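You operate a simulated robot arm through the tools that you are given. There is no shell and no other tool. Be economical: measure what you need, move in short steps, check, and stop when the job is done.

You are at the controls of a simulated robot arm. One attempt, no reset.

## Task
Top up compressor six by 50 ml.
Fine: zero the meter first; valve closed after.

The check looks at the end state, three seconds after you hand in, the way a careful person would. Anything else that was tipped, shoved, dropped, spilled or broken makes it a failure.

## Robot
A 7-joint arm with a vacuum gripper on a trunk, on a base that drives. Base frame: it is fixed to the floor where the robot stands at the start and does not move with it; the origin is under the middle of the robot, x ahead of it, y to its left, z up; the surface under the hand at the start is at about z = 85.5. Readings come in cm, degrees, newtons and seconds.
Its first joint turns from -149.0 to 149.0 degrees. Places, roughly: drain knob [50, 0, 90]; oil valve lever [70, 20, 100]. Payload 1.06 kg.
Tool frame: the origin (TCP) lies in the middle of the cups' lips, and z points out of the cups. The gripper has 1 cup of 2.4 cm across, covering 2.4 by 2.4 cm (tool x, y); the bellows give 0.8 cm. With the vacuum on, a cup seals on a smooth face that it is pressed against (1 to 4 N); it does not hold porous or soft things. The pull reaches 23 N.
Orientation is that of the tool frame in the base frame, as a unit quaternion [x, y, z, w]. With the cups facing straight down, the tool's x points along the base's -x, its y along +y and its z along -z.

## Interface
- The arm moves only by the tool arm_command. Its argument "moves" is a list that holds one entry, the list of rows, each a list of 7 numbers: the vacuum: 1 switches it on, 0 off, then the shift along the base's x, y, z in cm, then the turn, a rotation vector about the base's x, y, z in degrees. In form: [[[valve, tx, ty, tz, wx, wy, wz], ...]]. A call has 1 to 8 rows; each row shifts and turns the commanded pose from where the row before left it. Each row takes 0.2 s and may step no farther than 5 cm and 8.6 degrees from the row before; otherwise, or with a gripper value out of range, the whole call is refused. Where a pose cannot be reached the arm comes as near as it can. A force on the tool above 40 N (or 10 N above the force at the start of the call, whichever is more), or a blocked arm, ends the call early, and 0.2 s more pass. The pull builds up within a second once a cup has sealed. Time passes only in rows, and 0.2 s behind the last, so rows that do not move give it time. It gives the time, the measured TCP pose, the force on the tool (base axes) and the pull of the vacuum at its end, in the units of the frame above (readings bear some noise), with the torque about the TCP (base axes, N m) and any sound that the robot's microphone picked up.
- Cameras (640 x 400 px; columns grow to the right, rows downward): "scene" is now at [3.77, 19.15, 161.76]; the picture's right is [0.25, -0.97, 0.00], its down [-0.61, -0.16, -0.78] and it looks along [0.75, 0.19, -0.63] (base axes); focal length 255 px, centre (320, 200). "wrist" rides on the gripper at [7.8, 1.9, -9.6] in the tool frame; the picture's right is [-0.24, 0.97, 0.00], its down [-0.71, -0.17, -0.69] and it looks along [-0.67, -0.16, 0.73] (tool axes); focal length 243 px, centre (320, 200).
- capture(camera): a new picture of that camera. It takes no simulated time.
- move_column(by): slides the trunk up (or, below 0, down) by that many cm; the arm and the scene camera ride with it, the base frame stays. It gives what a move gives, with no picture.
- steer(legs): drives the robot by 1 to 6 legs, each [ahead, turn to the left] in cm and degrees, along the robot's own axes; the way and the turn of a leg run together, so that a leg with both is an arc; at most 150 cm and 180 degrees a leg. The arm and the cameras ride along, it lands a little off, and it stops where it bumps. It gives what a move gives.
- aim_head(pan, tilt): turns the head with the scene camera to pan (to the left, within 155 degrees either way) and tilt (down, from -29 to 69), counted from straight ahead of the robot. It gives what a move gives.
- probe_pixels(camera, pixels): for up to 12 pixels [column, row] of the newest picture of that camera ("zoom" is the newest enlarged one), the place [x, y, z] in the base frame of the surface seen there, good to about 0.3 cm. It takes no simulated time.
- zoom(camera, box): a new picture of the part [left, top, right, bottom] of that camera's present view, enlarged. It takes no simulated time.
- sign_off(): hands the job in; it is judged then, once.

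Keep the steps short. Do not move on a guess: measure, check each grasp and each placing, and mend mistakes. In all there are 80 turns and 48 pictures (those below and enlarged ones count). Leave the vacuum off and the arm clear of the work at the hand-in unless told otherwise, and finish with a single line.

The tools are called as a command line: name --argument value ..., lists and objects as JSON in quotes. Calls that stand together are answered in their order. arm_command: Moves the arm, as the interface text tells. Its arguments: {"type":"object","properties":{"moves":{"type":"array"}},"required":["moves"]} The other tools are called the same way: move_column (by) slides the trunk up or down; steer (legs) drives the base; aim_head (pan, tilt) turns the head that bears the scene camera; capture (camera) takes a picture; probe_pixels (camera, pixels) gives the place of the surface under pixels of a picture; zoom (camera, box) takes an enlarged picture of a part of a camera's view; sign_off () hands the job in.

At the start:

```text
time: 0.0
eef_pos: [63.24, 30.94, 100.01]
ee_rot: [0.0, 1.0, 0.0, 0.0]
ft_force: [0.2, 0.0, -0.5]
moment: [0.0, 0.02, 0.03]
pull: 0.1
trunk travel left (down, up): [-67.5, 3.5]
robot x, y, heading: [0.13, -0.25, -0.1]
head pan, tilt: [14.5, 38.8]
```

scene: 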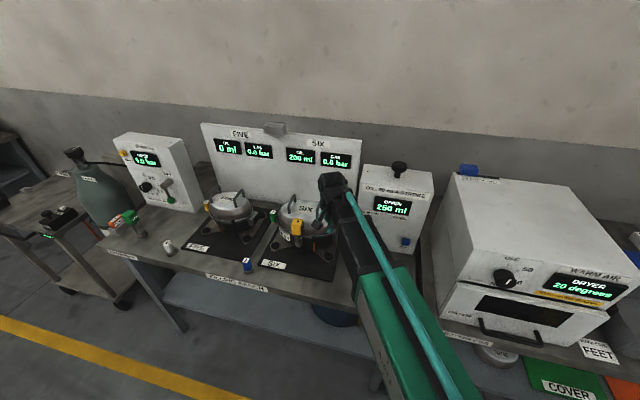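
wrist: 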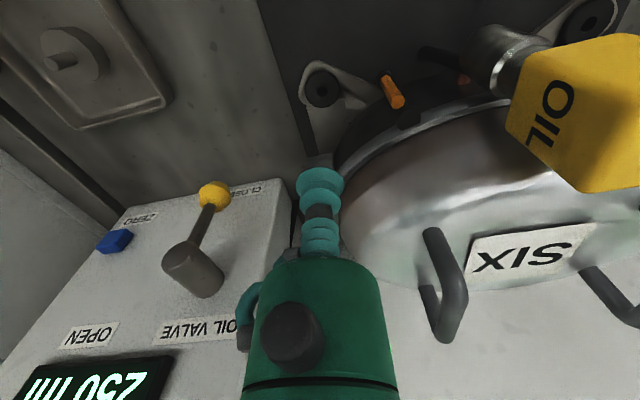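

I see two compressors and an oil meter box reading 250 ml, with a lever and a blue button. I'll enlarge these areas to read the labels.

zoom --camera "scene" --box '[180, 110, 340, 210]'

zoom --camera "scene" --box '[340, 140, 460, 270]'

zoom --camera "scene" --box '[150, 180, 350, 300]'

```text
4.00 times, centred on (260, 160) of scene
```

zoom: 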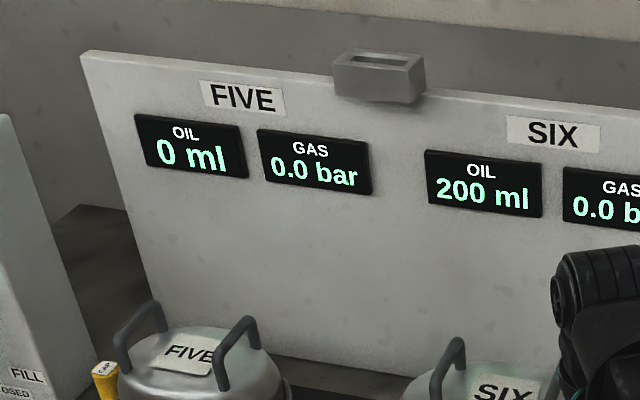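

```text
3.08 times, centred on (400, 205) of scene
```

zoom: 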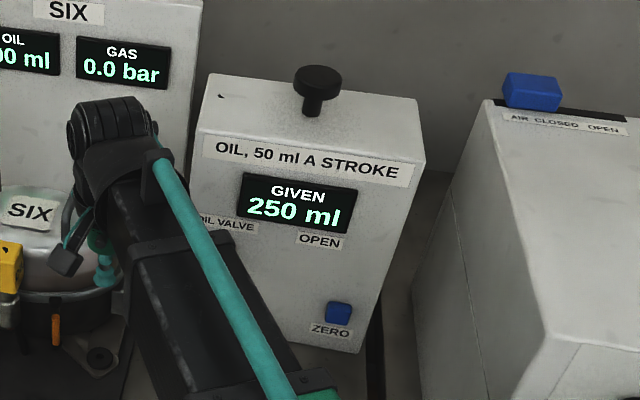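

```text
3.20 times, centred on (250, 240) of scene
```

zoom: 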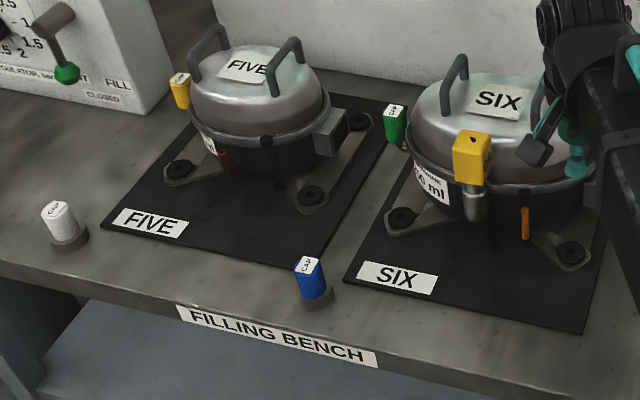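

Plan: ZERO button, lever to OPEN, one pump stroke (50 ml), lever to CLOSED. First I'll raise the arm clear and get a better view of the box.

arm_command --moves '[[[0, 0, 0, 5, 0, 0, 0], [0, 0, 0, 5, 0, 0, 0], [0, -3, 0, 4, 0, 0, 0], [0, -3, 4, 2, 0, 0, 0], [0, -3, 4, 0, 0, 0, 0], [0, -3, 4, 0, 0, 0, 0], [0, -3, 4, 0, 0, 0, 0]]]'

capture --camera "scene"

zoom --camera "scene" --box '[340, 140, 460, 270]'

```text
refused: row 4 steps farther than a row can; nothing moved
```

```text
42 pictures are left
```

scene: 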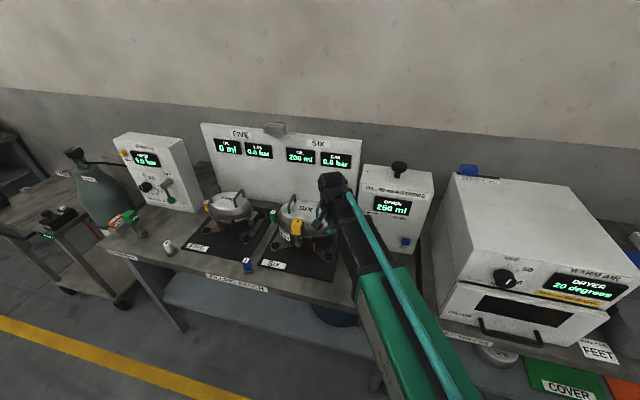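

```text
3.08 times, centred on (400, 205) of scene
```

zoom: 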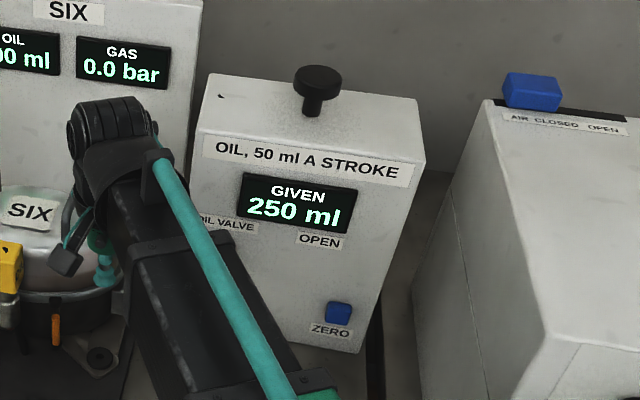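

The call was refused because a step was too long. I'll send it again with smaller steps.

arm_command --moves '[[[0, 0, 0, 4.5, 0, 0, 0], [0, 0, 0, 4.5, 0, 0, 0], [0, -2, 0, 4, 0, 0, 0], [0, -2, 3.5, 2, 0, 0, 0], [0, -2, 4, 0, 0, 0, 0], [0, -2, 4, 0, 0, 0, 0], [0, -2, 4, 0, 0, 0, 0]]]'

capture --camera "scene"

zoom --camera "scene" --box '[340, 140, 460, 270]'

```text
time: 1.6
eef_pos: [53.14, 46.53, 115.07]
ee_rot: [0.0, 1.0, 0.0, 0.001]
ft_force: [-0.2, -0.3, 0.9]
moment: [-0.03, -0.02, 0.02]
pull: 0.0
trunk travel left (down, up): [-67.5, 3.5]
robot x, y, heading: [0.18, -0.35, -0.2]
head pan, tilt: [14.5, 38.8]
```

```text
40 pictures are left
```

scene: 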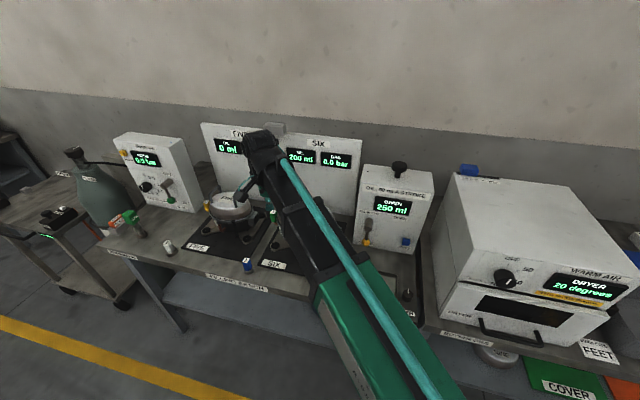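

```text
3.08 times, centred on (400, 205) of scene
```

zoom: 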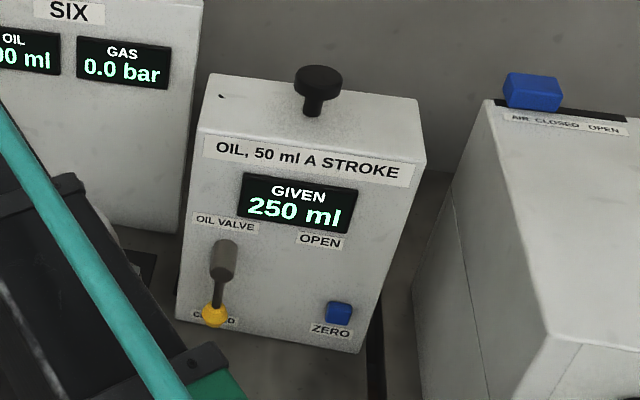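

Now the lever is clear: yellow tip down at CLOSED, with OPEN labelled to the right at about pivot height. I'll measure the parts.

probe_pixels --camera "zoom" --pixels '[[224, 245], [215, 313], [219, 290], [320, 240], [339, 312], [330, 331], [318, 75], [314, 105], [205, 135], [415, 170], [357, 350], [188, 300]]'

zoom --camera "scene" --box '[360, 205, 424, 245]'

capture --camera "wrist"

```text
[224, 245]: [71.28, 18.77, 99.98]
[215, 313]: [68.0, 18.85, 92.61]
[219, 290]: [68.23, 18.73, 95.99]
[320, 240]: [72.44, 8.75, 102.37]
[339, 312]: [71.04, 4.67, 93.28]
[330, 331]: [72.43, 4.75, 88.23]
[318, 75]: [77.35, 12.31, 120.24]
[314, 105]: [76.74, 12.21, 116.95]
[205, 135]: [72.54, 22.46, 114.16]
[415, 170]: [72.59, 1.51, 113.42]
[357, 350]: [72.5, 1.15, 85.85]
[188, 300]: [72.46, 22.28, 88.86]
```

```text
10.00 times, centred on (392, 225) of scene
```

zoom: 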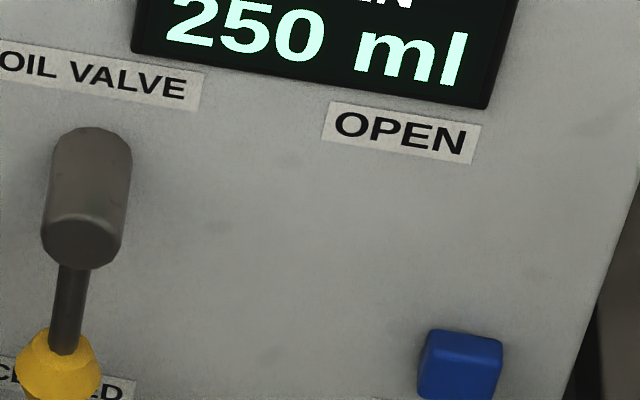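

```text
37 pictures are left
```

wrist: 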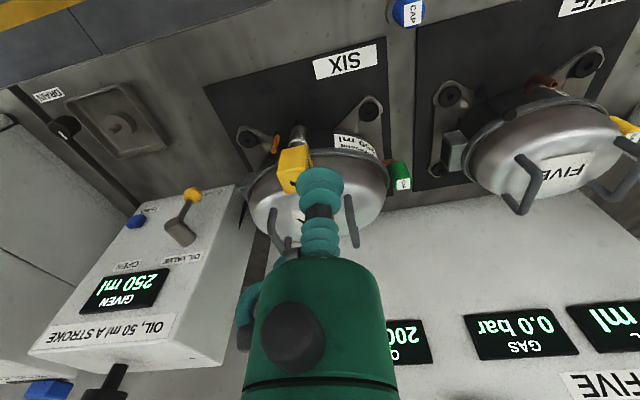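

I want to be sure how six's oil port is connected, so I'll enlarge the yellow fitting and the caps.

zoom --camera "wrist" --box '[230, 100, 430, 225]'

zoom --camera "wrist" --box '[30, 70, 170, 160]'

zoom --camera "scene" --box '[180, 180, 300, 260]'

```text
3.20 times, centred on (330, 162) of wrist
```

zoom: 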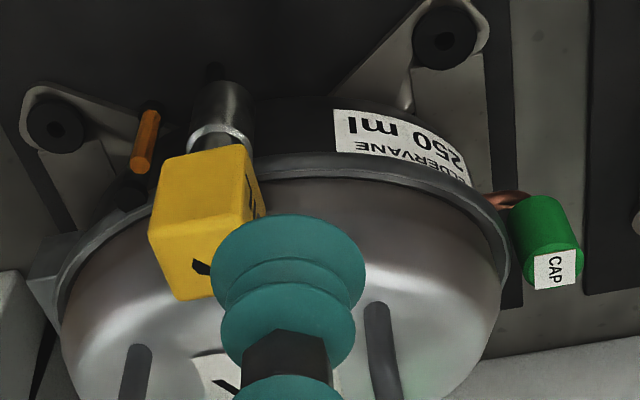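

```text
4.44 times, centred on (100, 115) of wrist
```

zoom: 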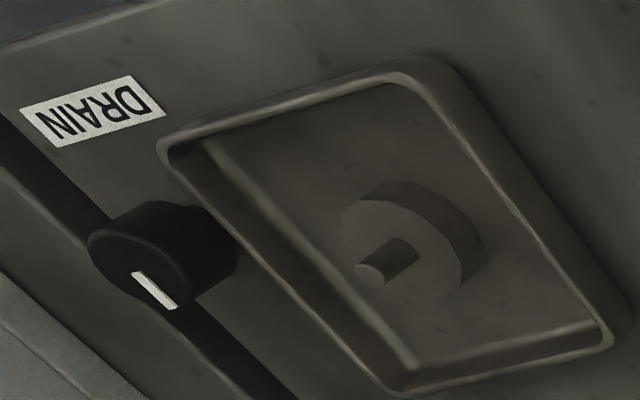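

```text
5.00 times, centred on (240, 220) of scene
```

zoom: 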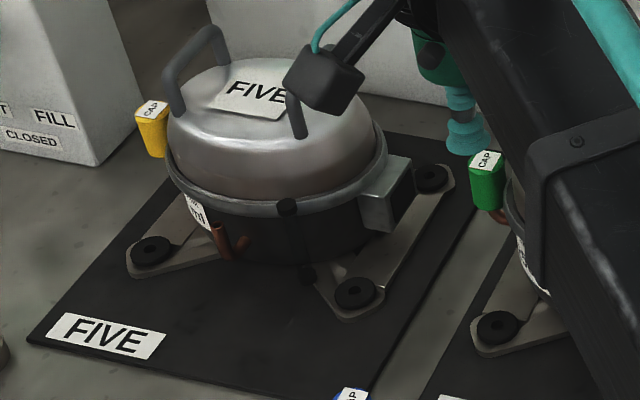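

The OIL coupling is already on six's port, and six reads 200 ml against a 250 ml plate, so 50 ml fits. The ZERO button is at about [71, 4.7, 92.5]. I'll move over in front of the box, staying high, and tilt the tool forward.

arm_command --moves '[[[0, 0.5, -4.8, 0, 0, 0, 0], [0, 0.5, -4.8, 0, 0, 0, 0], [0, 0.5, -4.8, 0, 0, 0, 0], [0, 0.5, -4.8, 0, 0, 0, 0], [0, 0.5, -4.8, 0, 0, 0, 0], [0, 0.5, -4.8, 0, 0, 0, 0], [0, 0.5, -4.8, 0, 0, 0, 0], [0, 0.5, -4.8, 0, 0, 0, 0]]]'

arm_command --moves '[[[0, 0, 0, 0, 0, -8.5, 0], [0, 0, 0, 0, 0, -8.5, 0], [0, 0, 0, 0, 0, -8.5, 0], [0, 0, 0, 0, 0, -8.5, 0], [0, 0, 0, 0, 0, -8.5, 0], [0, 0, 0, 0, 0, -8.5, 0], [0, 0, 0, 0, 0, -8.5, 0]]]'

capture --camera "scene"

```text
time: 3.4
eef_pos: [57.25, 7.81, 114.65]
ee_rot: [0.0, 1.0, 0.0, 0.0]
ft_force: [-0.7, -0.1, 0.4]
moment: [0.0, -0.04, -0.01]
pull: 0.0
trunk travel left (down, up): [-67.5, 3.5]
robot x, y, heading: [0.16, -0.18, 0.2]
head pan, tilt: [14.5, 38.8]
```

```text
time: 5.0
eef_pos: [68.29, 10.44, 118.09]
ee_rot: [0.001, 0.867, -0.001, 0.498]
ft_force: [0.7, 0.3, -0.5]
moment: [-0.01, 0.0, 0.03]
pull: 0.0
out of reach, approached as far as the arm can: row 3, 4, 5, 6, 7
trunk travel left (down, up): [-67.5, 3.5]
robot x, y, heading: [0.08, 0.07, -0.1]
head pan, tilt: [14.5, 38.8]
```

```text
33 pictures are left
```

scene: 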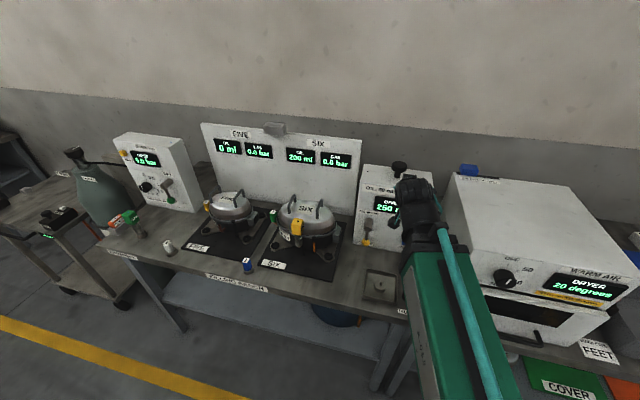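

The robot stands too close for the tilted tool (the arm reports out of reach). I'll back the base up 12 cm.

steer --legs '[[-12, 0]]'

```text
time: 6.2
eef_pos: [56.28, 10.22, 118.21]
ee_rot: [0.0, 0.868, 0.0, 0.496]
ft_force: [-0.5, 0.0, 1.0]
moment: [0.02, 0.0, 0.02]
pull: 0.0
trunk travel left (down, up): [-67.5, 3.5]
robot x, y, heading: [-11.93, -0.5, 0.1]
head pan, tilt: [14.5, 38.8]
```

Now re-measure the button and the drain knob from the new viewpoint before going down.

zoom --camera "scene" --box '[360, 190, 456, 250]'

capture --camera "wrist"

```text
6.67 times, centred on (408, 220) of scene
```

zoom: 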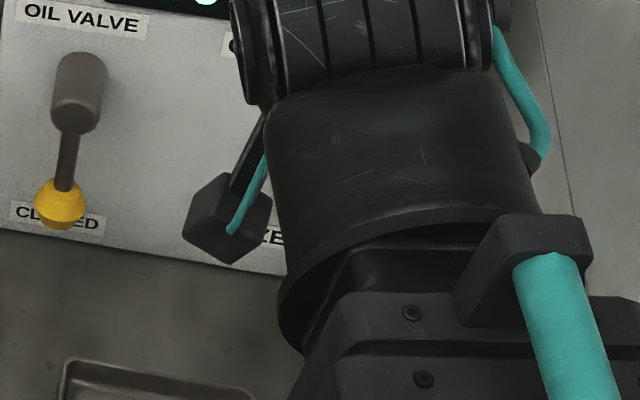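

```text
31 pictures are left
```

wrist: 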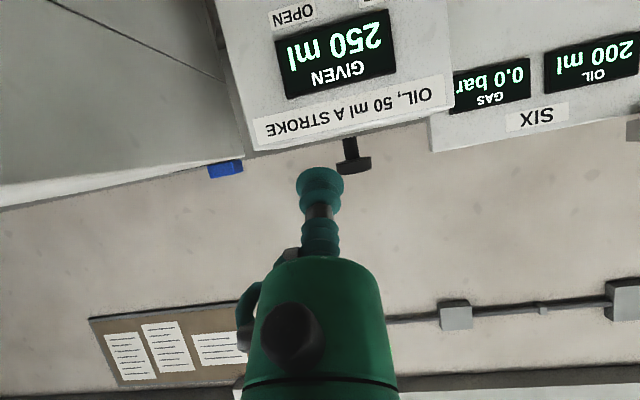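

I'll lower to about [61, 4.7, 101] in front of the box, then look with the wrist camera.

arm_command --moves '[[[0, 1, -1.4, -4.3, 0, 0, 0], [0, 1, -1.4, -4.3, 0, 0, 0], [0, 1, -1.4, -4.3, 0, 0, 0], [0, 1, -1.4, -4.3, 0, 0, 0]]]'

capture --camera "wrist"

capture --camera "scene"

```text
time: 7.2
eef_pos: [60.57, 4.55, 100.79]
ee_rot: [0.001, 0.868, -0.001, 0.496]
ft_force: [0.1, 0.0, 0.0]
moment: [0.0, -0.01, 0.01]
pull: 0.0
trunk travel left (down, up): [-67.5, 3.5]
robot x, y, heading: [-11.64, -0.23, -0.1]
head pan, tilt: [14.5, 38.8]
```

```text
30 pictures are left
```

wrist: 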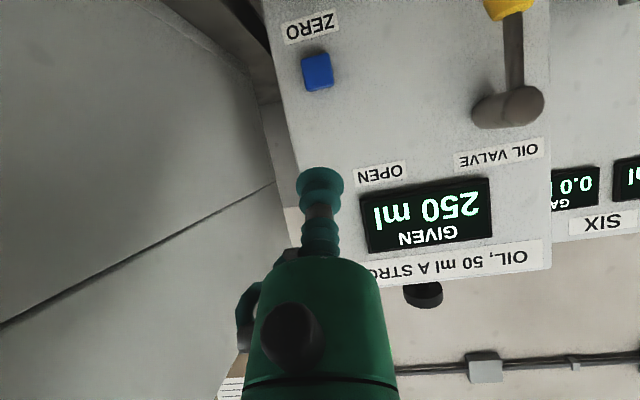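

```text
29 pictures are left
```

scene: 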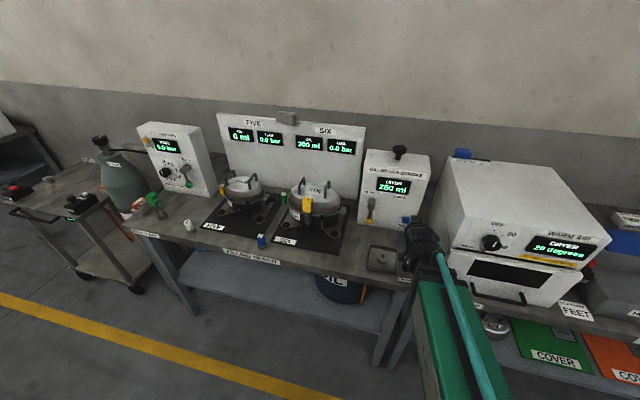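

The wrist camera shows the button at (317,72) and the whole valve face. I'll probe them.

probe_pixels --camera "wrist" --pixels '[[317, 72], [304, 72], [329, 72], [317, 58], [317, 88], [508, 8], [514, 50], [485, 112], [530, 105], [318, 175], [400, 75], [423, 295]]'

```text
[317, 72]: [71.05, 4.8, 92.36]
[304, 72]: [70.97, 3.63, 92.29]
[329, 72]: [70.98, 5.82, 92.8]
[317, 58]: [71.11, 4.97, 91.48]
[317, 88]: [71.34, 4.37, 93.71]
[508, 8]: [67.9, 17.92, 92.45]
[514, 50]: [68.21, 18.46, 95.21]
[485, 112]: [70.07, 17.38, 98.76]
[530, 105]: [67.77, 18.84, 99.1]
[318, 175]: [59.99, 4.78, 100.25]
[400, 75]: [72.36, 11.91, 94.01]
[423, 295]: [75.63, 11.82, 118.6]
```

The button's front is at x = 71.0, centred on [4.7, 92.3]. I'll approach to x = 68 with the TCP at z 91.5, so the rim meets the button's centre.

arm_command --moves '[[[0, 2, 0.05, -3, 0, 0, 0], [0, 2, 0.05, -3, 0, 0, 0], [0, 2, 0.05, -3.2, 0, 0, 0], [0, 1.5, 0, 0, 0, 0, 0], [0, 0, 0, 0, 0, 0, 0]]]'

capture --camera "wrist"

```text
time: 8.4
eef_pos: [68.05, 4.72, 91.67]
ee_rot: [0.0, 0.868, 0.0, 0.496]
ft_force: [-0.4, -0.1, -0.2]
moment: [0.02, -0.02, -0.03]
pull: 0.0
trunk travel left (down, up): [-67.5, 3.5]
robot x, y, heading: [-11.8, -0.01, -0.1]
head pan, tilt: [14.5, 38.8]
```

```text
28 pictures are left
```

wrist: 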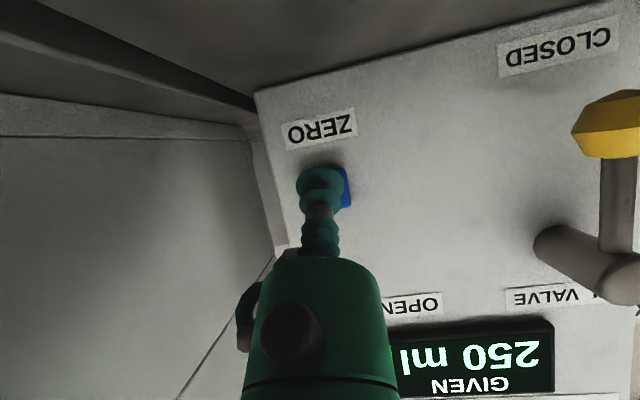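

The cup is lined up with the button. I'll press forward in small steps.

arm_command --moves '[[[0, 1.5, 0, 0, 0, 0, 0], [0, 0.8, 0, 0, 0, 0, 0], [0, 0.6, 0, 0, 0, 0, 0], [0, 0.4, 0, 0, 0, 0, 0], [0, 0, 0, 0, 0, 0, 0]]]'

capture --camera "wrist"

```text
time: 9.6
eef_pos: [71.28, 4.78, 91.77]
ee_rot: [0.0, 0.868, 0.0, 0.496]
ft_force: [-2.6, 0.2, -0.5]
moment: [0.01, -0.03, 0.02]
pull: 0.1
trunk travel left (down, up): [-67.5, 3.5]
robot x, y, heading: [-11.8, 0.28, -0.2]
head pan, tilt: [14.5, 38.8]
heard: click
```

```text
27 pictures are left
```

wrist: 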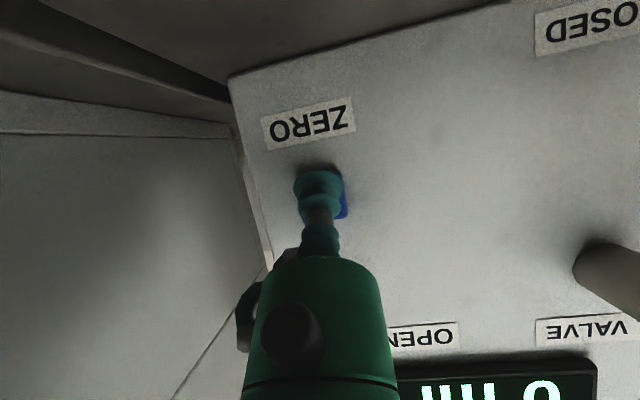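

The meter now shows 0 and it clicked. I'll retreat from the button and look at the clearance around the lever and compressor six.

arm_command --moves '[[[0, -3, 0, 0, 0, 0, 0], [0, -4, 0, 0.5, 0, 0, 0], [0, -3.5, 2, 2, 0, 0, 0], [0, 0, 4, 2, 0, 0, 0], [0, 0, 4, 0, 0, 0, 0], [0, 0, 4, 0, 0, 0, 0], [0, 0, 3, 0, 0, 0, 0]]]'

capture --camera "wrist"

capture --camera "scene"

```text
time: 11.2
eef_pos: [60.56, 21.83, 96.31]
ee_rot: [0.001, 0.868, -0.001, 0.496]
ft_force: [0.5, 0.8, -0.3]
moment: [0.01, 0.03, 0.0]
pull: 0.1
trunk travel left (down, up): [-67.5, 3.5]
robot x, y, heading: [-11.49, 0.01, -0.0]
head pan, tilt: [14.5, 38.8]
```

```text
26 pictures are left
```

wrist: 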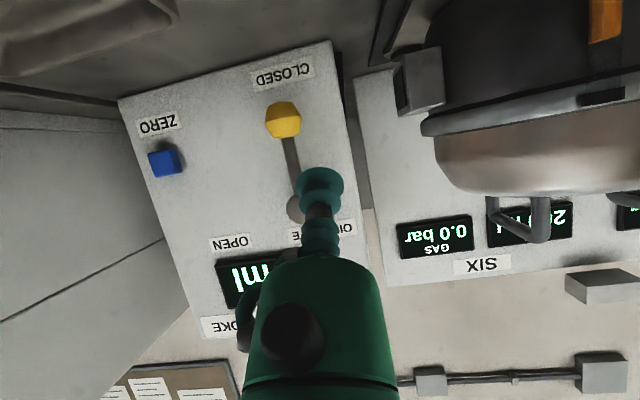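

```text
25 pictures are left
```

scene: 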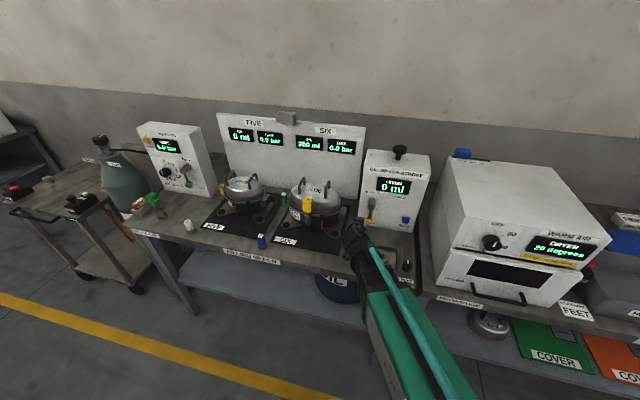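

The meter reads 0 ml. I'll probe the compressor's right edge and the lever.

probe_pixels --camera "wrist" --pixels '[[425, 128], [402, 85], [500, 230], [440, 160], [282, 122], [270, 122], [298, 122], [290, 155], [282, 142], [295, 208], [232, 243], [590, 20]]'

```text
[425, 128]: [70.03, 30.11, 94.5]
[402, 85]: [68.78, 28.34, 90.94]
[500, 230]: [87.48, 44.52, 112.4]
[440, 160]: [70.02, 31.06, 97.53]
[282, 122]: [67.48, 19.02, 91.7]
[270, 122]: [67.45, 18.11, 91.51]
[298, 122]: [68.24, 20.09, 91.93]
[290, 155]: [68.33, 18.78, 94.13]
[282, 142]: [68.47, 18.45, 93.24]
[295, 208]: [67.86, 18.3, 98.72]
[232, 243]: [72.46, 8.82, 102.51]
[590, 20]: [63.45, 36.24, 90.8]
```

There's clear space up to y = 28. The rod is at y 18.75 and z 92–98. I'll insert the cup to the left of the rod at about [70.3, 22, 94.5].

arm_command --moves '[[[0, 3.3, 0.2, -0.9, 0, 0, 0], [0, 3.3, 0, -0.9, 0, 0, 0], [0, 3.1, 0, 0, 0, 0, 0], [0, 0, 0, 0, 0, 0, 0]]]'

capture --camera "wrist"

```text
time: 12.2
eef_pos: [70.48, 22.22, 94.23]
ee_rot: [0.0, 0.868, 0.0, 0.496]
ft_force: [0.0, -0.7, 0.2]
moment: [-0.02, 0.0, -0.01]
pull: 0.1
trunk travel left (down, up): [-67.5, 3.5]
robot x, y, heading: [-11.98, -0.08, 0.0]
head pan, tilt: [14.5, 38.8]
```

```text
24 pictures are left
```

wrist: 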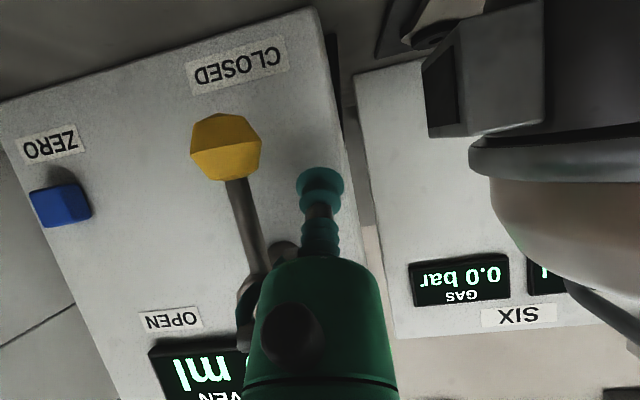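

The green body would pass close to the valve hub, so I'll tilt the tool closer to level (about 15° more) for clearance.

arm_command --moves '[[[0, 0, 0, 0.2, 0, -7.5, 0], [0, 0, 0, 0.2, 0, -7.5, 0], [0, 0, 0, 0, 0, 0, 0]]]'

capture --camera "wrist"

```text
time: 13.0
eef_pos: [70.41, 22.19, 94.65]
ee_rot: [0.0, 0.796, 0.0, 0.605]
ft_force: [-0.3, -0.3, 0.5]
moment: [0.01, 0.02, 0.03]
pull: 0.0
trunk travel left (down, up): [-67.5, 3.5]
robot x, y, heading: [-11.84, 0.04, -0.2]
head pan, tilt: [14.5, 38.8]
```

```text
23 pictures are left
```

wrist: 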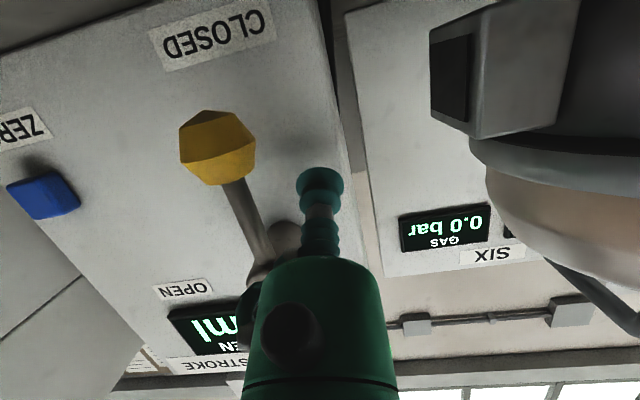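

Checking how far back the green body's edge is.

probe_pixels --camera "wrist" --pixels '[[318, 264], [320, 178], [322, 210], [322, 235], [258, 300], [262, 275]]'

```text
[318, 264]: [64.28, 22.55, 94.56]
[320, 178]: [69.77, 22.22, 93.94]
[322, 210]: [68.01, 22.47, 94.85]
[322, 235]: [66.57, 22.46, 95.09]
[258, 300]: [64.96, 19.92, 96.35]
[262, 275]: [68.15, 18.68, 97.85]
```

Clearance is good. I'll start pushing the lever to the right (−y), following its arc in small steps.

arm_command --moves '[[[0, 0, -1.5, -0.4, 0, 0, 0], [0, 0, -1.0, -0.2, 0, 0, 0], [0, 0, -1.0, -0.1, 0, 0, 0], [0, 0, -1.0, 0.1, 0, 0, 0], [0, 0, 0, 0, 0, 0, 0]]]'

capture --camera "wrist"

```text
time: 14.2
eef_pos: [70.43, 17.83, 94.1]
ee_rot: [0.0, 0.795, 0.0, 0.606]
ft_force: [-0.8, 1.0, -0.2]
moment: [0.03, -0.01, 0.0]
pull: 0.1
trunk travel left (down, up): [-67.5, 3.5]
robot x, y, heading: [-12.13, -0.07, -0.1]
head pan, tilt: [14.5, 38.8]
```

```text
22 pictures are left
```

wrist: 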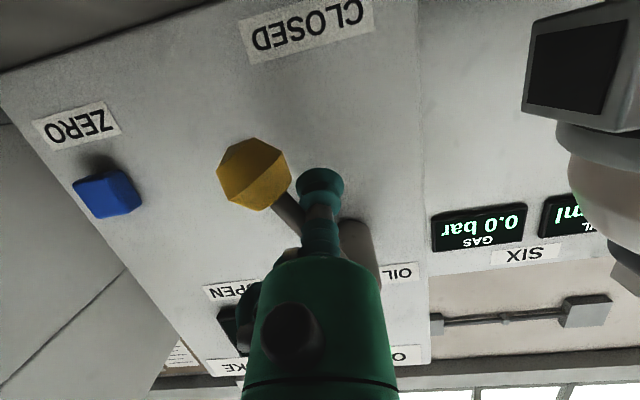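

The lever is moving with the cup. I'll continue along the arc.

arm_command --moves '[[[0, 0, -1.2, 0.3, 0, 0, 0], [0, 0, -1.0, 0.6, 0, 0, 0], [0, 0, -0.9, 0.8, 0, 0, 0], [0, 0, -0.7, 0.9, 0, 0, 0], [0, 0, 0, 0, 0, 0, 0]]]'

capture --camera "wrist"

```text
time: 15.4
eef_pos: [70.44, 13.91, 96.86]
ee_rot: [0.0, 0.796, 0.0, 0.605]
ft_force: [1.8, 0.7, -1.6]
moment: [-0.02, 0.0, 0.05]
pull: 0.0
trunk travel left (down, up): [-67.5, 3.5]
robot x, y, heading: [-11.59, -0.06, 0.1]
head pan, tilt: [14.5, 38.8]
```

```text
21 pictures are left
```

wrist: 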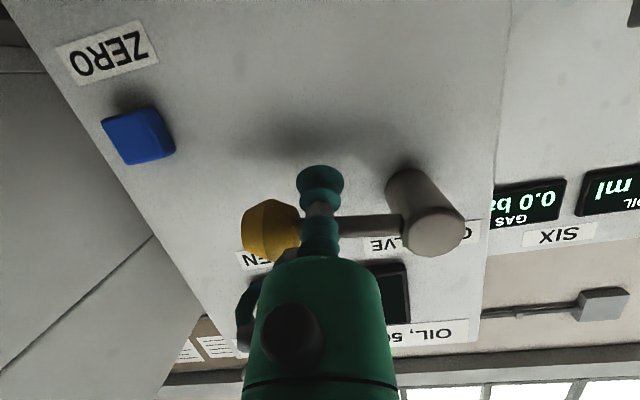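

The lever is near horizontal. I'll nudge it up to find its stop.

arm_command --moves '[[[0, 0, -0.3, 0.7, 0, 0, 0], [0, 0, -0.1, 0.7, 0, 0, 0], [0, 0, 0, 0.6, 0, 0, 0], [0, 0, 0, 0, 0, 0, 0]]]'

capture --camera "wrist"

zoom --camera "scene" --box '[350, 140, 440, 240]'

```text
time: 16.2
eef_pos: [70.65, 13.55, 97.94]
ee_rot: [0.001, 0.799, 0.001, 0.601]
ft_force: [7.8, 0.6, -21.7]
moment: [-0.01, -0.24, -0.02]
pull: 0.1
trunk travel left (down, up): [-67.5, 3.5]
robot x, y, heading: [-11.81, 0.02, 0.0]
head pan, tilt: [14.5, 38.8]
stopped in row 4: the force on the tool passed its limit at 45 N (the readings are from after the stop); the commanded pose is now the measured one
```

```text
20 pictures are left
```

wrist: 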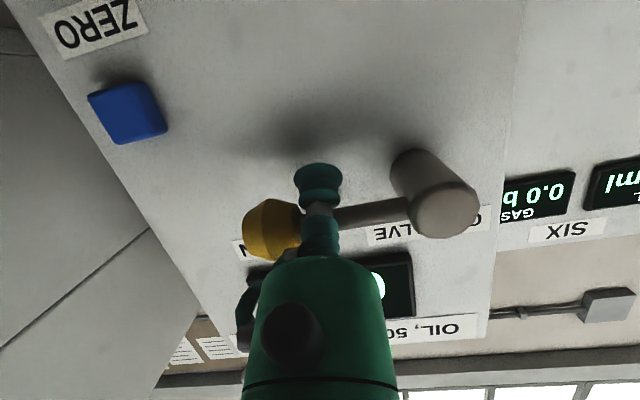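

```text
4.00 times, centred on (395, 190) of scene
```

zoom: 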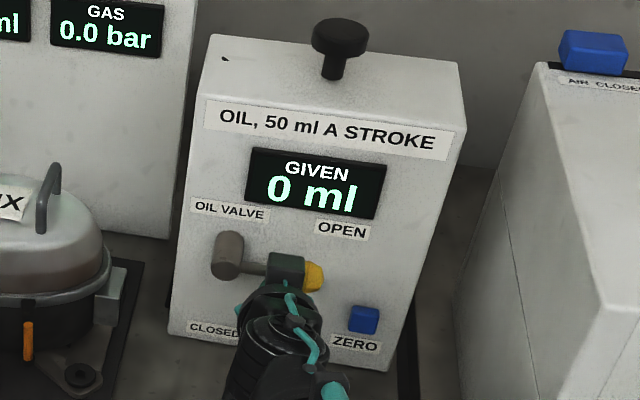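

The lever is on its stop at OPEN. I'll drop away from it, back off, and raise the arm while turning the tool downward.

arm_command --moves '[[[0, 0, 0, -1.5, 0, 0, 0], [0, -0.5, 0, -1, 0, 0, 0], [0, -4, 0, 0, 0, 0, 0], [0, -4.5, 0, 0.5, 0, 0, 0], [0, -2, 0, 4, 0, 0, 0], [0, 0, 0, 4.5, 0, 0, 0], [0, 0, 0, 4.5, 0, 0, 0], [0, 0, 0, 4.5, 0, 0, 0]]]'

arm_command --moves '[[[0, 0, 0, 4, 0, 8.4, 0], [0, 0, 0, 4, 0, 8.4, 0], [0, 0, 0, 4, 0, 8.4, 0], [0, 0, 0, 0, 0, 8.4, 0], [0, 0, 0, 0, 0, 8.4, 0], [0, 0, 0, 0, 0, 8.4, 0], [0, 0, 0, 0, 0, 8.4, 0], [0, 0, 0, 0, 0, 8.4, 0]]]'

capture --camera "scene"

```text
time: 18.1
eef_pos: [59.26, 13.76, 113.64]
ee_rot: [0.001, 0.798, 0.0, 0.603]
ft_force: [-0.4, -0.1, -0.8]
moment: [0.02, -0.01, 0.01]
pull: 0.1
trunk travel left (down, up): [-67.5, 3.5]
robot x, y, heading: [-11.78, 0.36, 0.1]
head pan, tilt: [14.5, 38.8]
```

```text
time: 19.9
eef_pos: [59.32, 13.57, 125.84]
ee_rot: [0.001, 0.998, -0.001, 0.06]
ft_force: [0.5, -0.1, 0.4]
moment: [0.04, -0.02, -0.01]
pull: 0.0
trunk travel left (down, up): [-67.5, 3.5]
robot x, y, heading: [-11.75, 0.07, -0.1]
head pan, tilt: [14.5, 38.8]
```

```text
18 pictures are left
```

scene: 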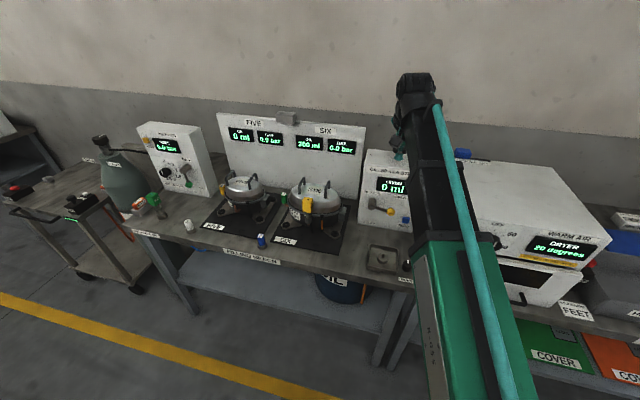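

The lever is horizontal at OPEN and the arm is up. I'll straighten the tool and move near the plunger knob to measure it.

arm_command --moves '[[[0, 4, -0.4, 0, 0, 6.9, 0], [0, 4, -0.4, 0, 0, 0, 0], [0, 3, -0.4, 0, 0, 0, 0], [0, 0, 0, 0, 0, 0, 0]]]'

capture --camera "wrist"

```text
time: 20.9
eef_pos: [70.49, 12.37, 125.72]
ee_rot: [0.001, 1.0, 0.0, 0.001]
ft_force: [1.0, 0.8, 0.9]
moment: [0.03, 0.0, 0.03]
pull: 0.0
trunk travel left (down, up): [-67.5, 3.5]
robot x, y, heading: [-11.34, 0.2, -0.0]
head pan, tilt: [14.5, 38.8]
```

```text
17 pictures are left
```

wrist: 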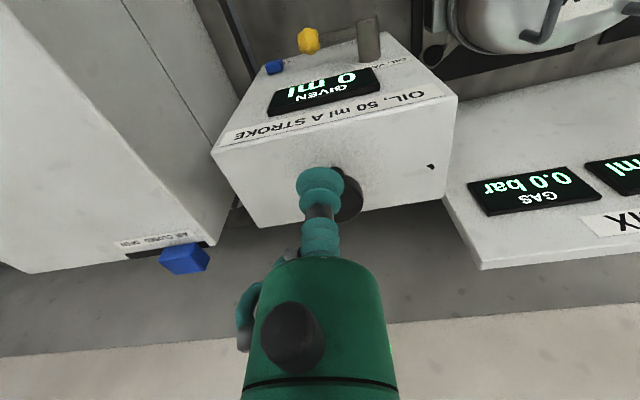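

probe_pixels --camera "wrist" --pixels '[[350, 175], [356, 185], [358, 200], [352, 212], [345, 215], [362, 193], [340, 224]]'

zoom --camera "scene" --box '[370, 130, 430, 190]'

```text
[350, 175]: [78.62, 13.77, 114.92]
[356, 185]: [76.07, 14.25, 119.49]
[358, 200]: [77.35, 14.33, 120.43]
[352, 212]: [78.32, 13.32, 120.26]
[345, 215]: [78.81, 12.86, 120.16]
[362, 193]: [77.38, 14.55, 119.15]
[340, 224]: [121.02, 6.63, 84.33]
```

```text
6.67 times, centred on (400, 160) of scene
```

zoom: 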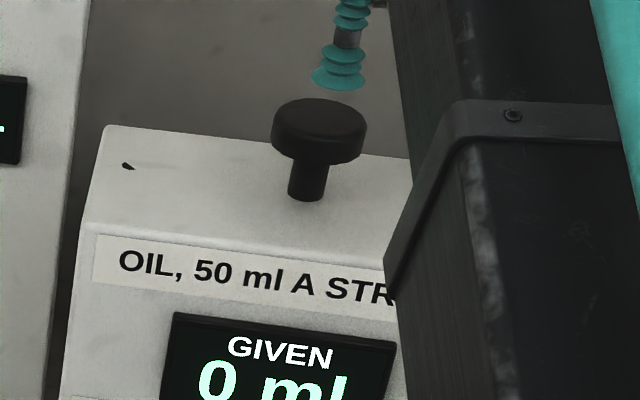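

probe_pixels --camera "zoom" --pixels '[[319, 102], [319, 118], [319, 134], [280, 118], [357, 118], [308, 192]]'

```text
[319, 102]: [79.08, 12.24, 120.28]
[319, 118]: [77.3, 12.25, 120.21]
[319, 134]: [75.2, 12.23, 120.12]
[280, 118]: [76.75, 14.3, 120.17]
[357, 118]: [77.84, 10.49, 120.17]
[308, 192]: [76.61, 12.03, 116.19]
```

The knob's centre is [77.3, 12.3] and its top is at 120.2. I'll move above it and lower to just over the top.

arm_command --moves '[[[0, 3.4, 0, 0, 0, 0, 0], [0, 3.4, 0, 0, 0, 0, 0], [0, 0, 0, -2, 0, 0, 0], [0, 0, 0, -2, 0, 0, 0], [0, 0, 0, 0, 0, 0, 0]]]'

zoom --camera "scene" --box '[350, 120, 440, 200]'

```text
time: 22.1
eef_pos: [77.48, 12.51, 121.7]
ee_rot: [0.001, 1.0, -0.001, 0.001]
ft_force: [-0.4, -0.2, 0.0]
moment: [-0.02, 0.0, -0.04]
pull: 0.0
trunk travel left (down, up): [-67.5, 3.5]
robot x, y, heading: [-11.8, 0.36, 0.1]
head pan, tilt: [14.5, 38.8]
```

```text
5.00 times, centred on (395, 160) of scene
```

zoom: 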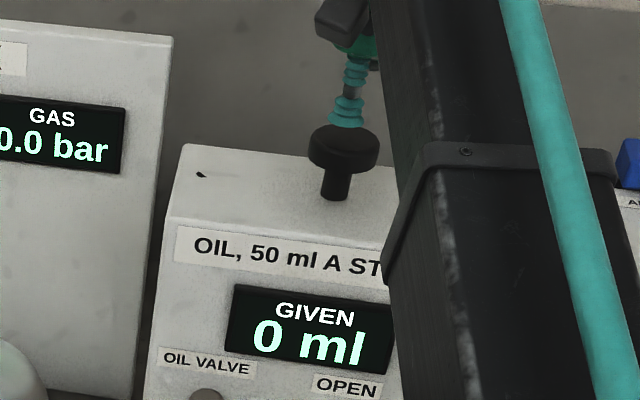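

Centred. I'll push down steadily without lifting, in small steps, and watch force and sound.

arm_command --moves '[[[0, 0, 0, -1.2, 0, 0, 0], [0, 0, 0, -0.7, 0, 0, 0], [0, 0, 0, -0.6, 0, 0, 0], [0, 0, 0, -0.6, 0, 0, 0], [0, 0, 0, 0, 0, 0, 0]]]'

zoom --camera "scene" --box '[350, 120, 440, 200]'

```text
time: 23.2
eef_pos: [77.1, 12.22, 118.72]
ee_rot: [0.001, 1.0, -0.001, 0.001]
ft_force: [1.3, 1.1, 3.8]
moment: [-0.05, -0.03, 0.01]
pull: 0.1
trunk travel left (down, up): [-67.5, 3.5]
robot x, y, heading: [-11.77, 0.22, 0.0]
head pan, tilt: [14.5, 38.8]
```

```text
5.00 times, centred on (395, 160) of scene
```

zoom: 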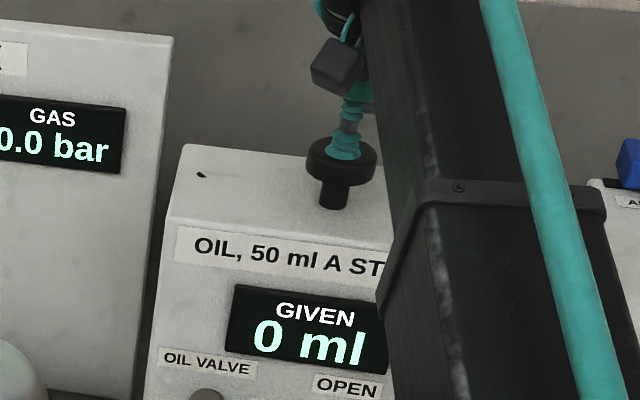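

The knob is going down at about 4 N and the meter still reads 0. I'll keep pressing.

arm_command --moves '[[[0, 0.1, 0, -0.6, 0, 0, 0], [0, 0.1, 0, -0.6, 0, 0, 0], [0, 0, 0, -0.5, 0, 0, 0], [0, 0, 0, 0, 0, 0, 0]]]'

zoom --camera "scene" --box '[280, 120, 440, 220]'

```text
time: 24.2
eef_pos: [77.28, 12.3, 117.21]
ee_rot: [0.002, 1.0, -0.001, 0.002]
ft_force: [-3.5, -1.2, 9.8]
moment: [0.0, -0.09, 0.01]
pull: 0.2
trunk travel left (down, up): [-67.5, 3.5]
robot x, y, heading: [-11.83, -0.2, 0.1]
head pan, tilt: [14.5, 38.8]
heard: click
```

```text
4.00 times, centred on (360, 170) of scene
```

zoom: 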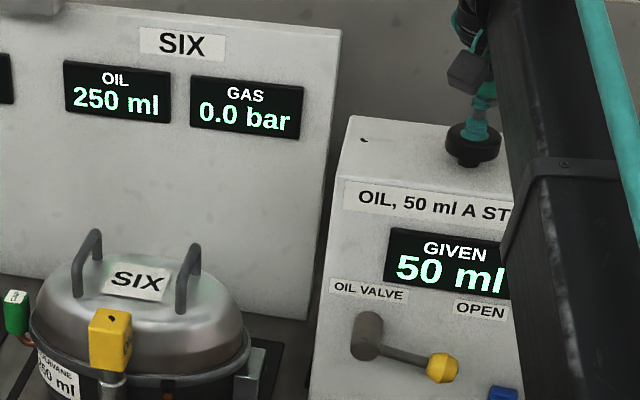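

One stroke gave 50 ml, six shows 250 ml, and it clicked. Now I'll release straight up and back away.

arm_command --moves '[[[0, 0, 0, 1.5, 0, 0, 0], [0, 0, 0, 3, 0, 0, 0], [0, 0, 0, 4.5, 0, 0, 0], [0, -4.5, 0, 0, 0, 0, 0], [0, -4.5, 0, 0, 0, 0, 0], [0, -4.5, 0, 0, 0, 0, 0], [0, -4.5, 0, 0, 0, 0, 0]]]'

arm_command --moves '[[[0, 0, 0, 0, 0, -8.5, 0], [0, 0, 0, 0, 0, -8.5, 0], [0, 0, 0, -2, 0, -8.5, 0], [0, 0, 0, -3, 0, -8.5, 0], [0, 0, 0, -3, 0, -8.5, 0], [0, 0, 0, -3, 0, -8.5, 0], [0, 0, 0, -3, 0, -8.5, 0], [0, 0, 0, -3, 0, -8.5, 0]]]'

capture --camera "wrist"

```text
time: 25.9
eef_pos: [59.33, 12.35, 126.29]
ee_rot: [0.0, 1.0, 0.0, 0.001]
ft_force: [0.0, -1.3, 0.3]
moment: [-0.02, 0.02, -0.03]
pull: 0.1
trunk travel left (down, up): [-67.5, 3.5]
robot x, y, heading: [-12.25, 0.37, 0.1]
head pan, tilt: [14.5, 38.8]
```

```text
time: 27.6
eef_pos: [59.35, 12.12, 109.06]
ee_rot: [0.001, 0.828, 0.0, 0.56]
ft_force: [-0.7, 0.2, -0.2]
moment: [0.02, -0.02, 0.01]
pull: 0.0
trunk travel left (down, up): [-67.5, 3.5]
robot x, y, heading: [-12.2, -0.06, 0.0]
head pan, tilt: [14.5, 38.8]
```

```text
12 pictures are left
```

wrist: 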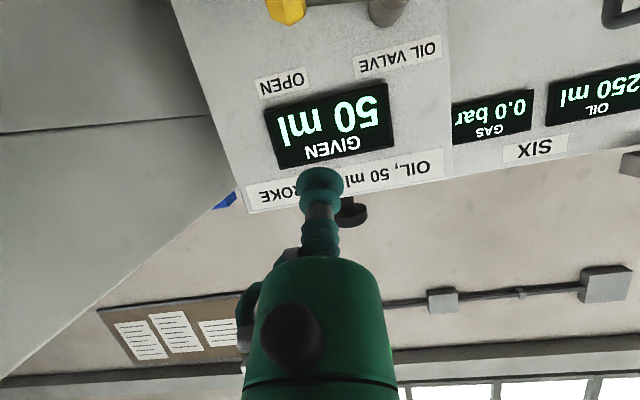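

The meter holds at 50 ml. To close, I'll place the cup above the lever rod at about [70.4, 13, 103.5] and then push down and left.

arm_command --moves '[[[0, 3.7, 0.3, -1.8, 0, -7.5, 0], [0, 3.7, 0.3, -1.8, 0, 0, 0], [0, 3.7, 0.3, -1.8, 0, 0, 0], [0, 0, 0, 0, 0, 0, 0]]]'

capture --camera "wrist"

```text
time: 28.6
eef_pos: [70.69, 13.47, 103.81]
ee_rot: [0.001, 0.79, 0.001, 0.613]
ft_force: [0.1, 0.6, -0.3]
moment: [-0.01, 0.01, 0.0]
pull: 0.0
trunk travel left (down, up): [-67.5, 3.5]
robot x, y, heading: [-12.19, 0.05, -0.2]
head pan, tilt: [14.5, 38.8]
```

```text
11 pictures are left
```

wrist: 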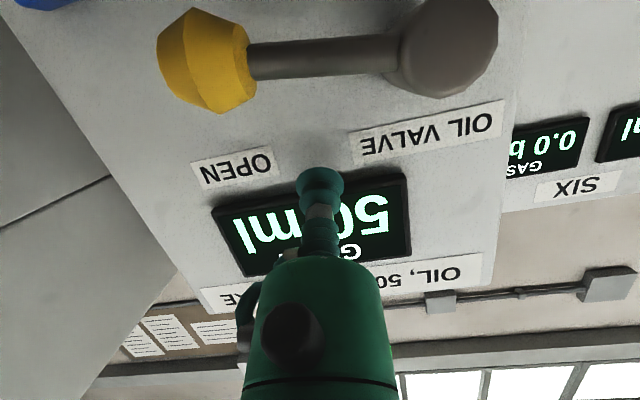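

Well placed above the rod. I'll push down along the arc.

arm_command --moves '[[[0, 0, -0.1, -2.4, 0, 0, 0], [0, 0, -0.1, -1.2, 0, 0, 0], [0, 0, -0.1, -1, 0, 0, 0], [0, 0, 0.2, -1, 0, 0, 0], [0, 0, 0.3, -1, 0, 0, 0], [0, 0, 0.5, -0.8, 0, 0, 0], [0, 0, 0.6, -0.8, 0, 0, 0], [0, 0, 0, 0, 0, 0, 0]]]'

capture --camera "wrist"

```text
time: 30.4
eef_pos: [70.69, 14.63, 95.45]
ee_rot: [0.002, 0.79, -0.001, 0.613]
ft_force: [-0.6, -0.6, -0.3]
moment: [-0.02, 0.01, 0.01]
pull: 0.1
trunk travel left (down, up): [-67.5, 3.5]
robot x, y, heading: [-11.64, 0.06, -0.2]
head pan, tilt: [14.5, 38.8]
```

```text
10 pictures are left
```

wrist: 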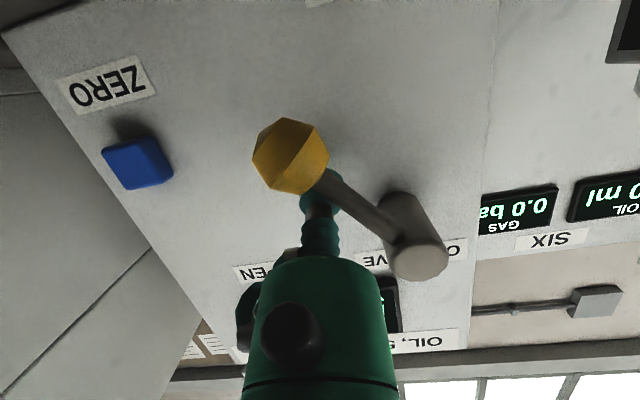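

The lever is swinging down. I'll continue left toward CLOSED.

arm_command --moves '[[[0, 0, 0.8, -0.6, 0, 0, 0], [0, 0, 0.8, -0.4, 0, 0, 0], [0, 0, 0.7, -0.2, 0, 0, 0], [0, 0, 0.4, 0, 0, 0, 0], [0, 0, 0.3, 0, 0, 0, 0], [0, 0, 0, 0, 0, 0, 0]]]'

capture --camera "wrist"

```text
time: 31.1
eef_pos: [70.4, 15.32, 95.31]
ee_rot: [0.001, 0.787, -0.007, 0.617]
ft_force: [-2.2, -9.8, 22.6]
moment: [-0.38, 3.09, 1.28]
pull: 0.1
trunk travel left (down, up): [-67.5, 3.5]
robot x, y, heading: [-12.17, 0.01, -0.2]
head pan, tilt: [14.5, 38.8]
stopped in row 3: the force on the tool passed its limit at 53 N (the readings are from after the stop); the commanded pose is now the measured one
```

```text
9 pictures are left
```

wrist: 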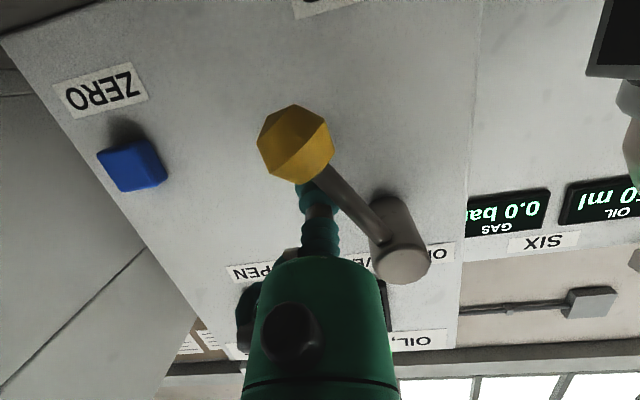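

The reaction came from about 14 cm behind the tip and pointed upward, so the camera side touched something on the bench (probably the drain post). I'll lift off right away, then level the tool less so that side rides higher.

arm_command --moves '[[[0, 0, -0.2, 1.0, 0, 0, 0], [0, 0, -0.2, 1.0, 0, 0, 0], [0, -0.4, 0, 0.5, 0, 7, 0], [0, 0, 0, 0, 0, 6, 0], [0, 0, 0, 0, 0, 0, 0]]]'

capture --camera "wrist"

capture --camera "scene"

```text
time: 32.3
eef_pos: [70.18, 15.08, 97.5]
ee_rot: [0.001, 0.854, -0.005, 0.521]
ft_force: [0.3, -0.8, -0.2]
moment: [0.01, 0.01, 0.02]
pull: 0.0
trunk travel left (down, up): [-67.5, 3.5]
robot x, y, heading: [-11.78, -0.05, -0.0]
head pan, tilt: [14.5, 38.8]
```

```text
8 pictures are left
```

wrist: 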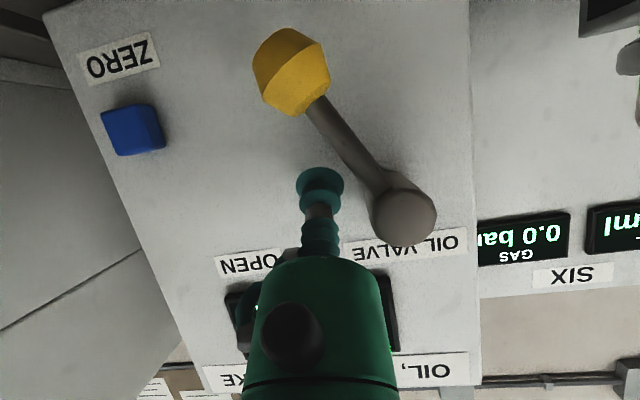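

```text
7 pictures are left
```

scene: 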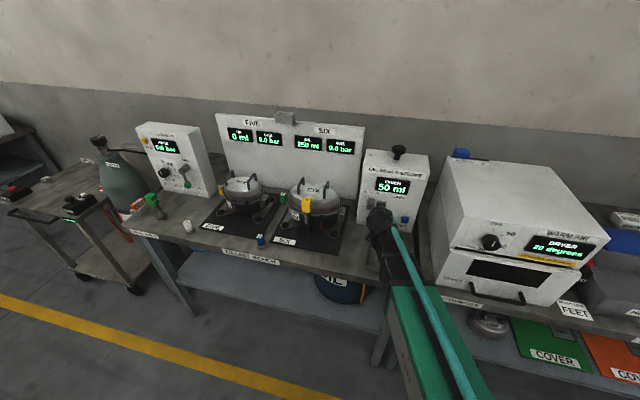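

Nothing has moved, and the lever sits at about 35° with the cup on its right side. I'll push left again, keeping higher this time.

arm_command --moves '[[[0, 0, 0.2, -0.9, 0, 0, 0], [0, 0, 0.5, -0.6, 0, 0, 0], [0, 0, 0.5, -0.5, 0, 0, 0], [0, 0, 0.5, -0.4, 0, 0, 0], [0, 0, 0.4, -0.2, 0, 0, 0], [0, 0, 0, 0, 0, 0, 0]]]'

capture --camera "wrist"

```text
time: 33.7
eef_pos: [70.1, 17.23, 94.61]
ee_rot: [0.001, 0.854, -0.005, 0.521]
ft_force: [-0.9, -1.6, 0.4]
moment: [0.04, 0.01, 0.03]
pull: 0.1
trunk travel left (down, up): [-67.5, 3.5]
robot x, y, heading: [-11.85, 0.17, -0.2]
head pan, tilt: [14.5, 38.8]
```

```text
6 pictures are left
```

wrist: 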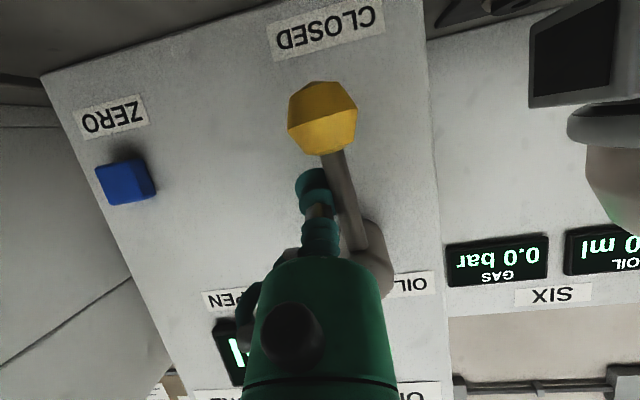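

Nearly down. I'll push a bit farther until it meets its stop.

arm_command --moves '[[[0, 0, 0.4, 0, 0, 0, 0], [0, 0, 0.3, 0, 0, 0, 0], [0, 0, 0.3, 0, 0, 0, 0], [0, 0, 0.3, 0, 0, 0, 0], [0, 0, 0, 0, 0, 0, 0]]]'

```text
time: 34.8
eef_pos: [69.93, 17.7, 94.64]
ee_rot: [0.005, 0.854, -0.011, 0.52]
ft_force: [0.8, -19.2, 2.0]
moment: [0.14, 0.03, 0.19]
pull: 0.1
trunk travel left (down, up): [-67.5, 3.5]
robot x, y, heading: [-11.77, -0.05, -0.9]
head pan, tilt: [14.5, 38.8]
stopped in row 5: the force on the tool passed its limit at 42 N (the readings are from after the stop); the commanded pose is now the measured one
```

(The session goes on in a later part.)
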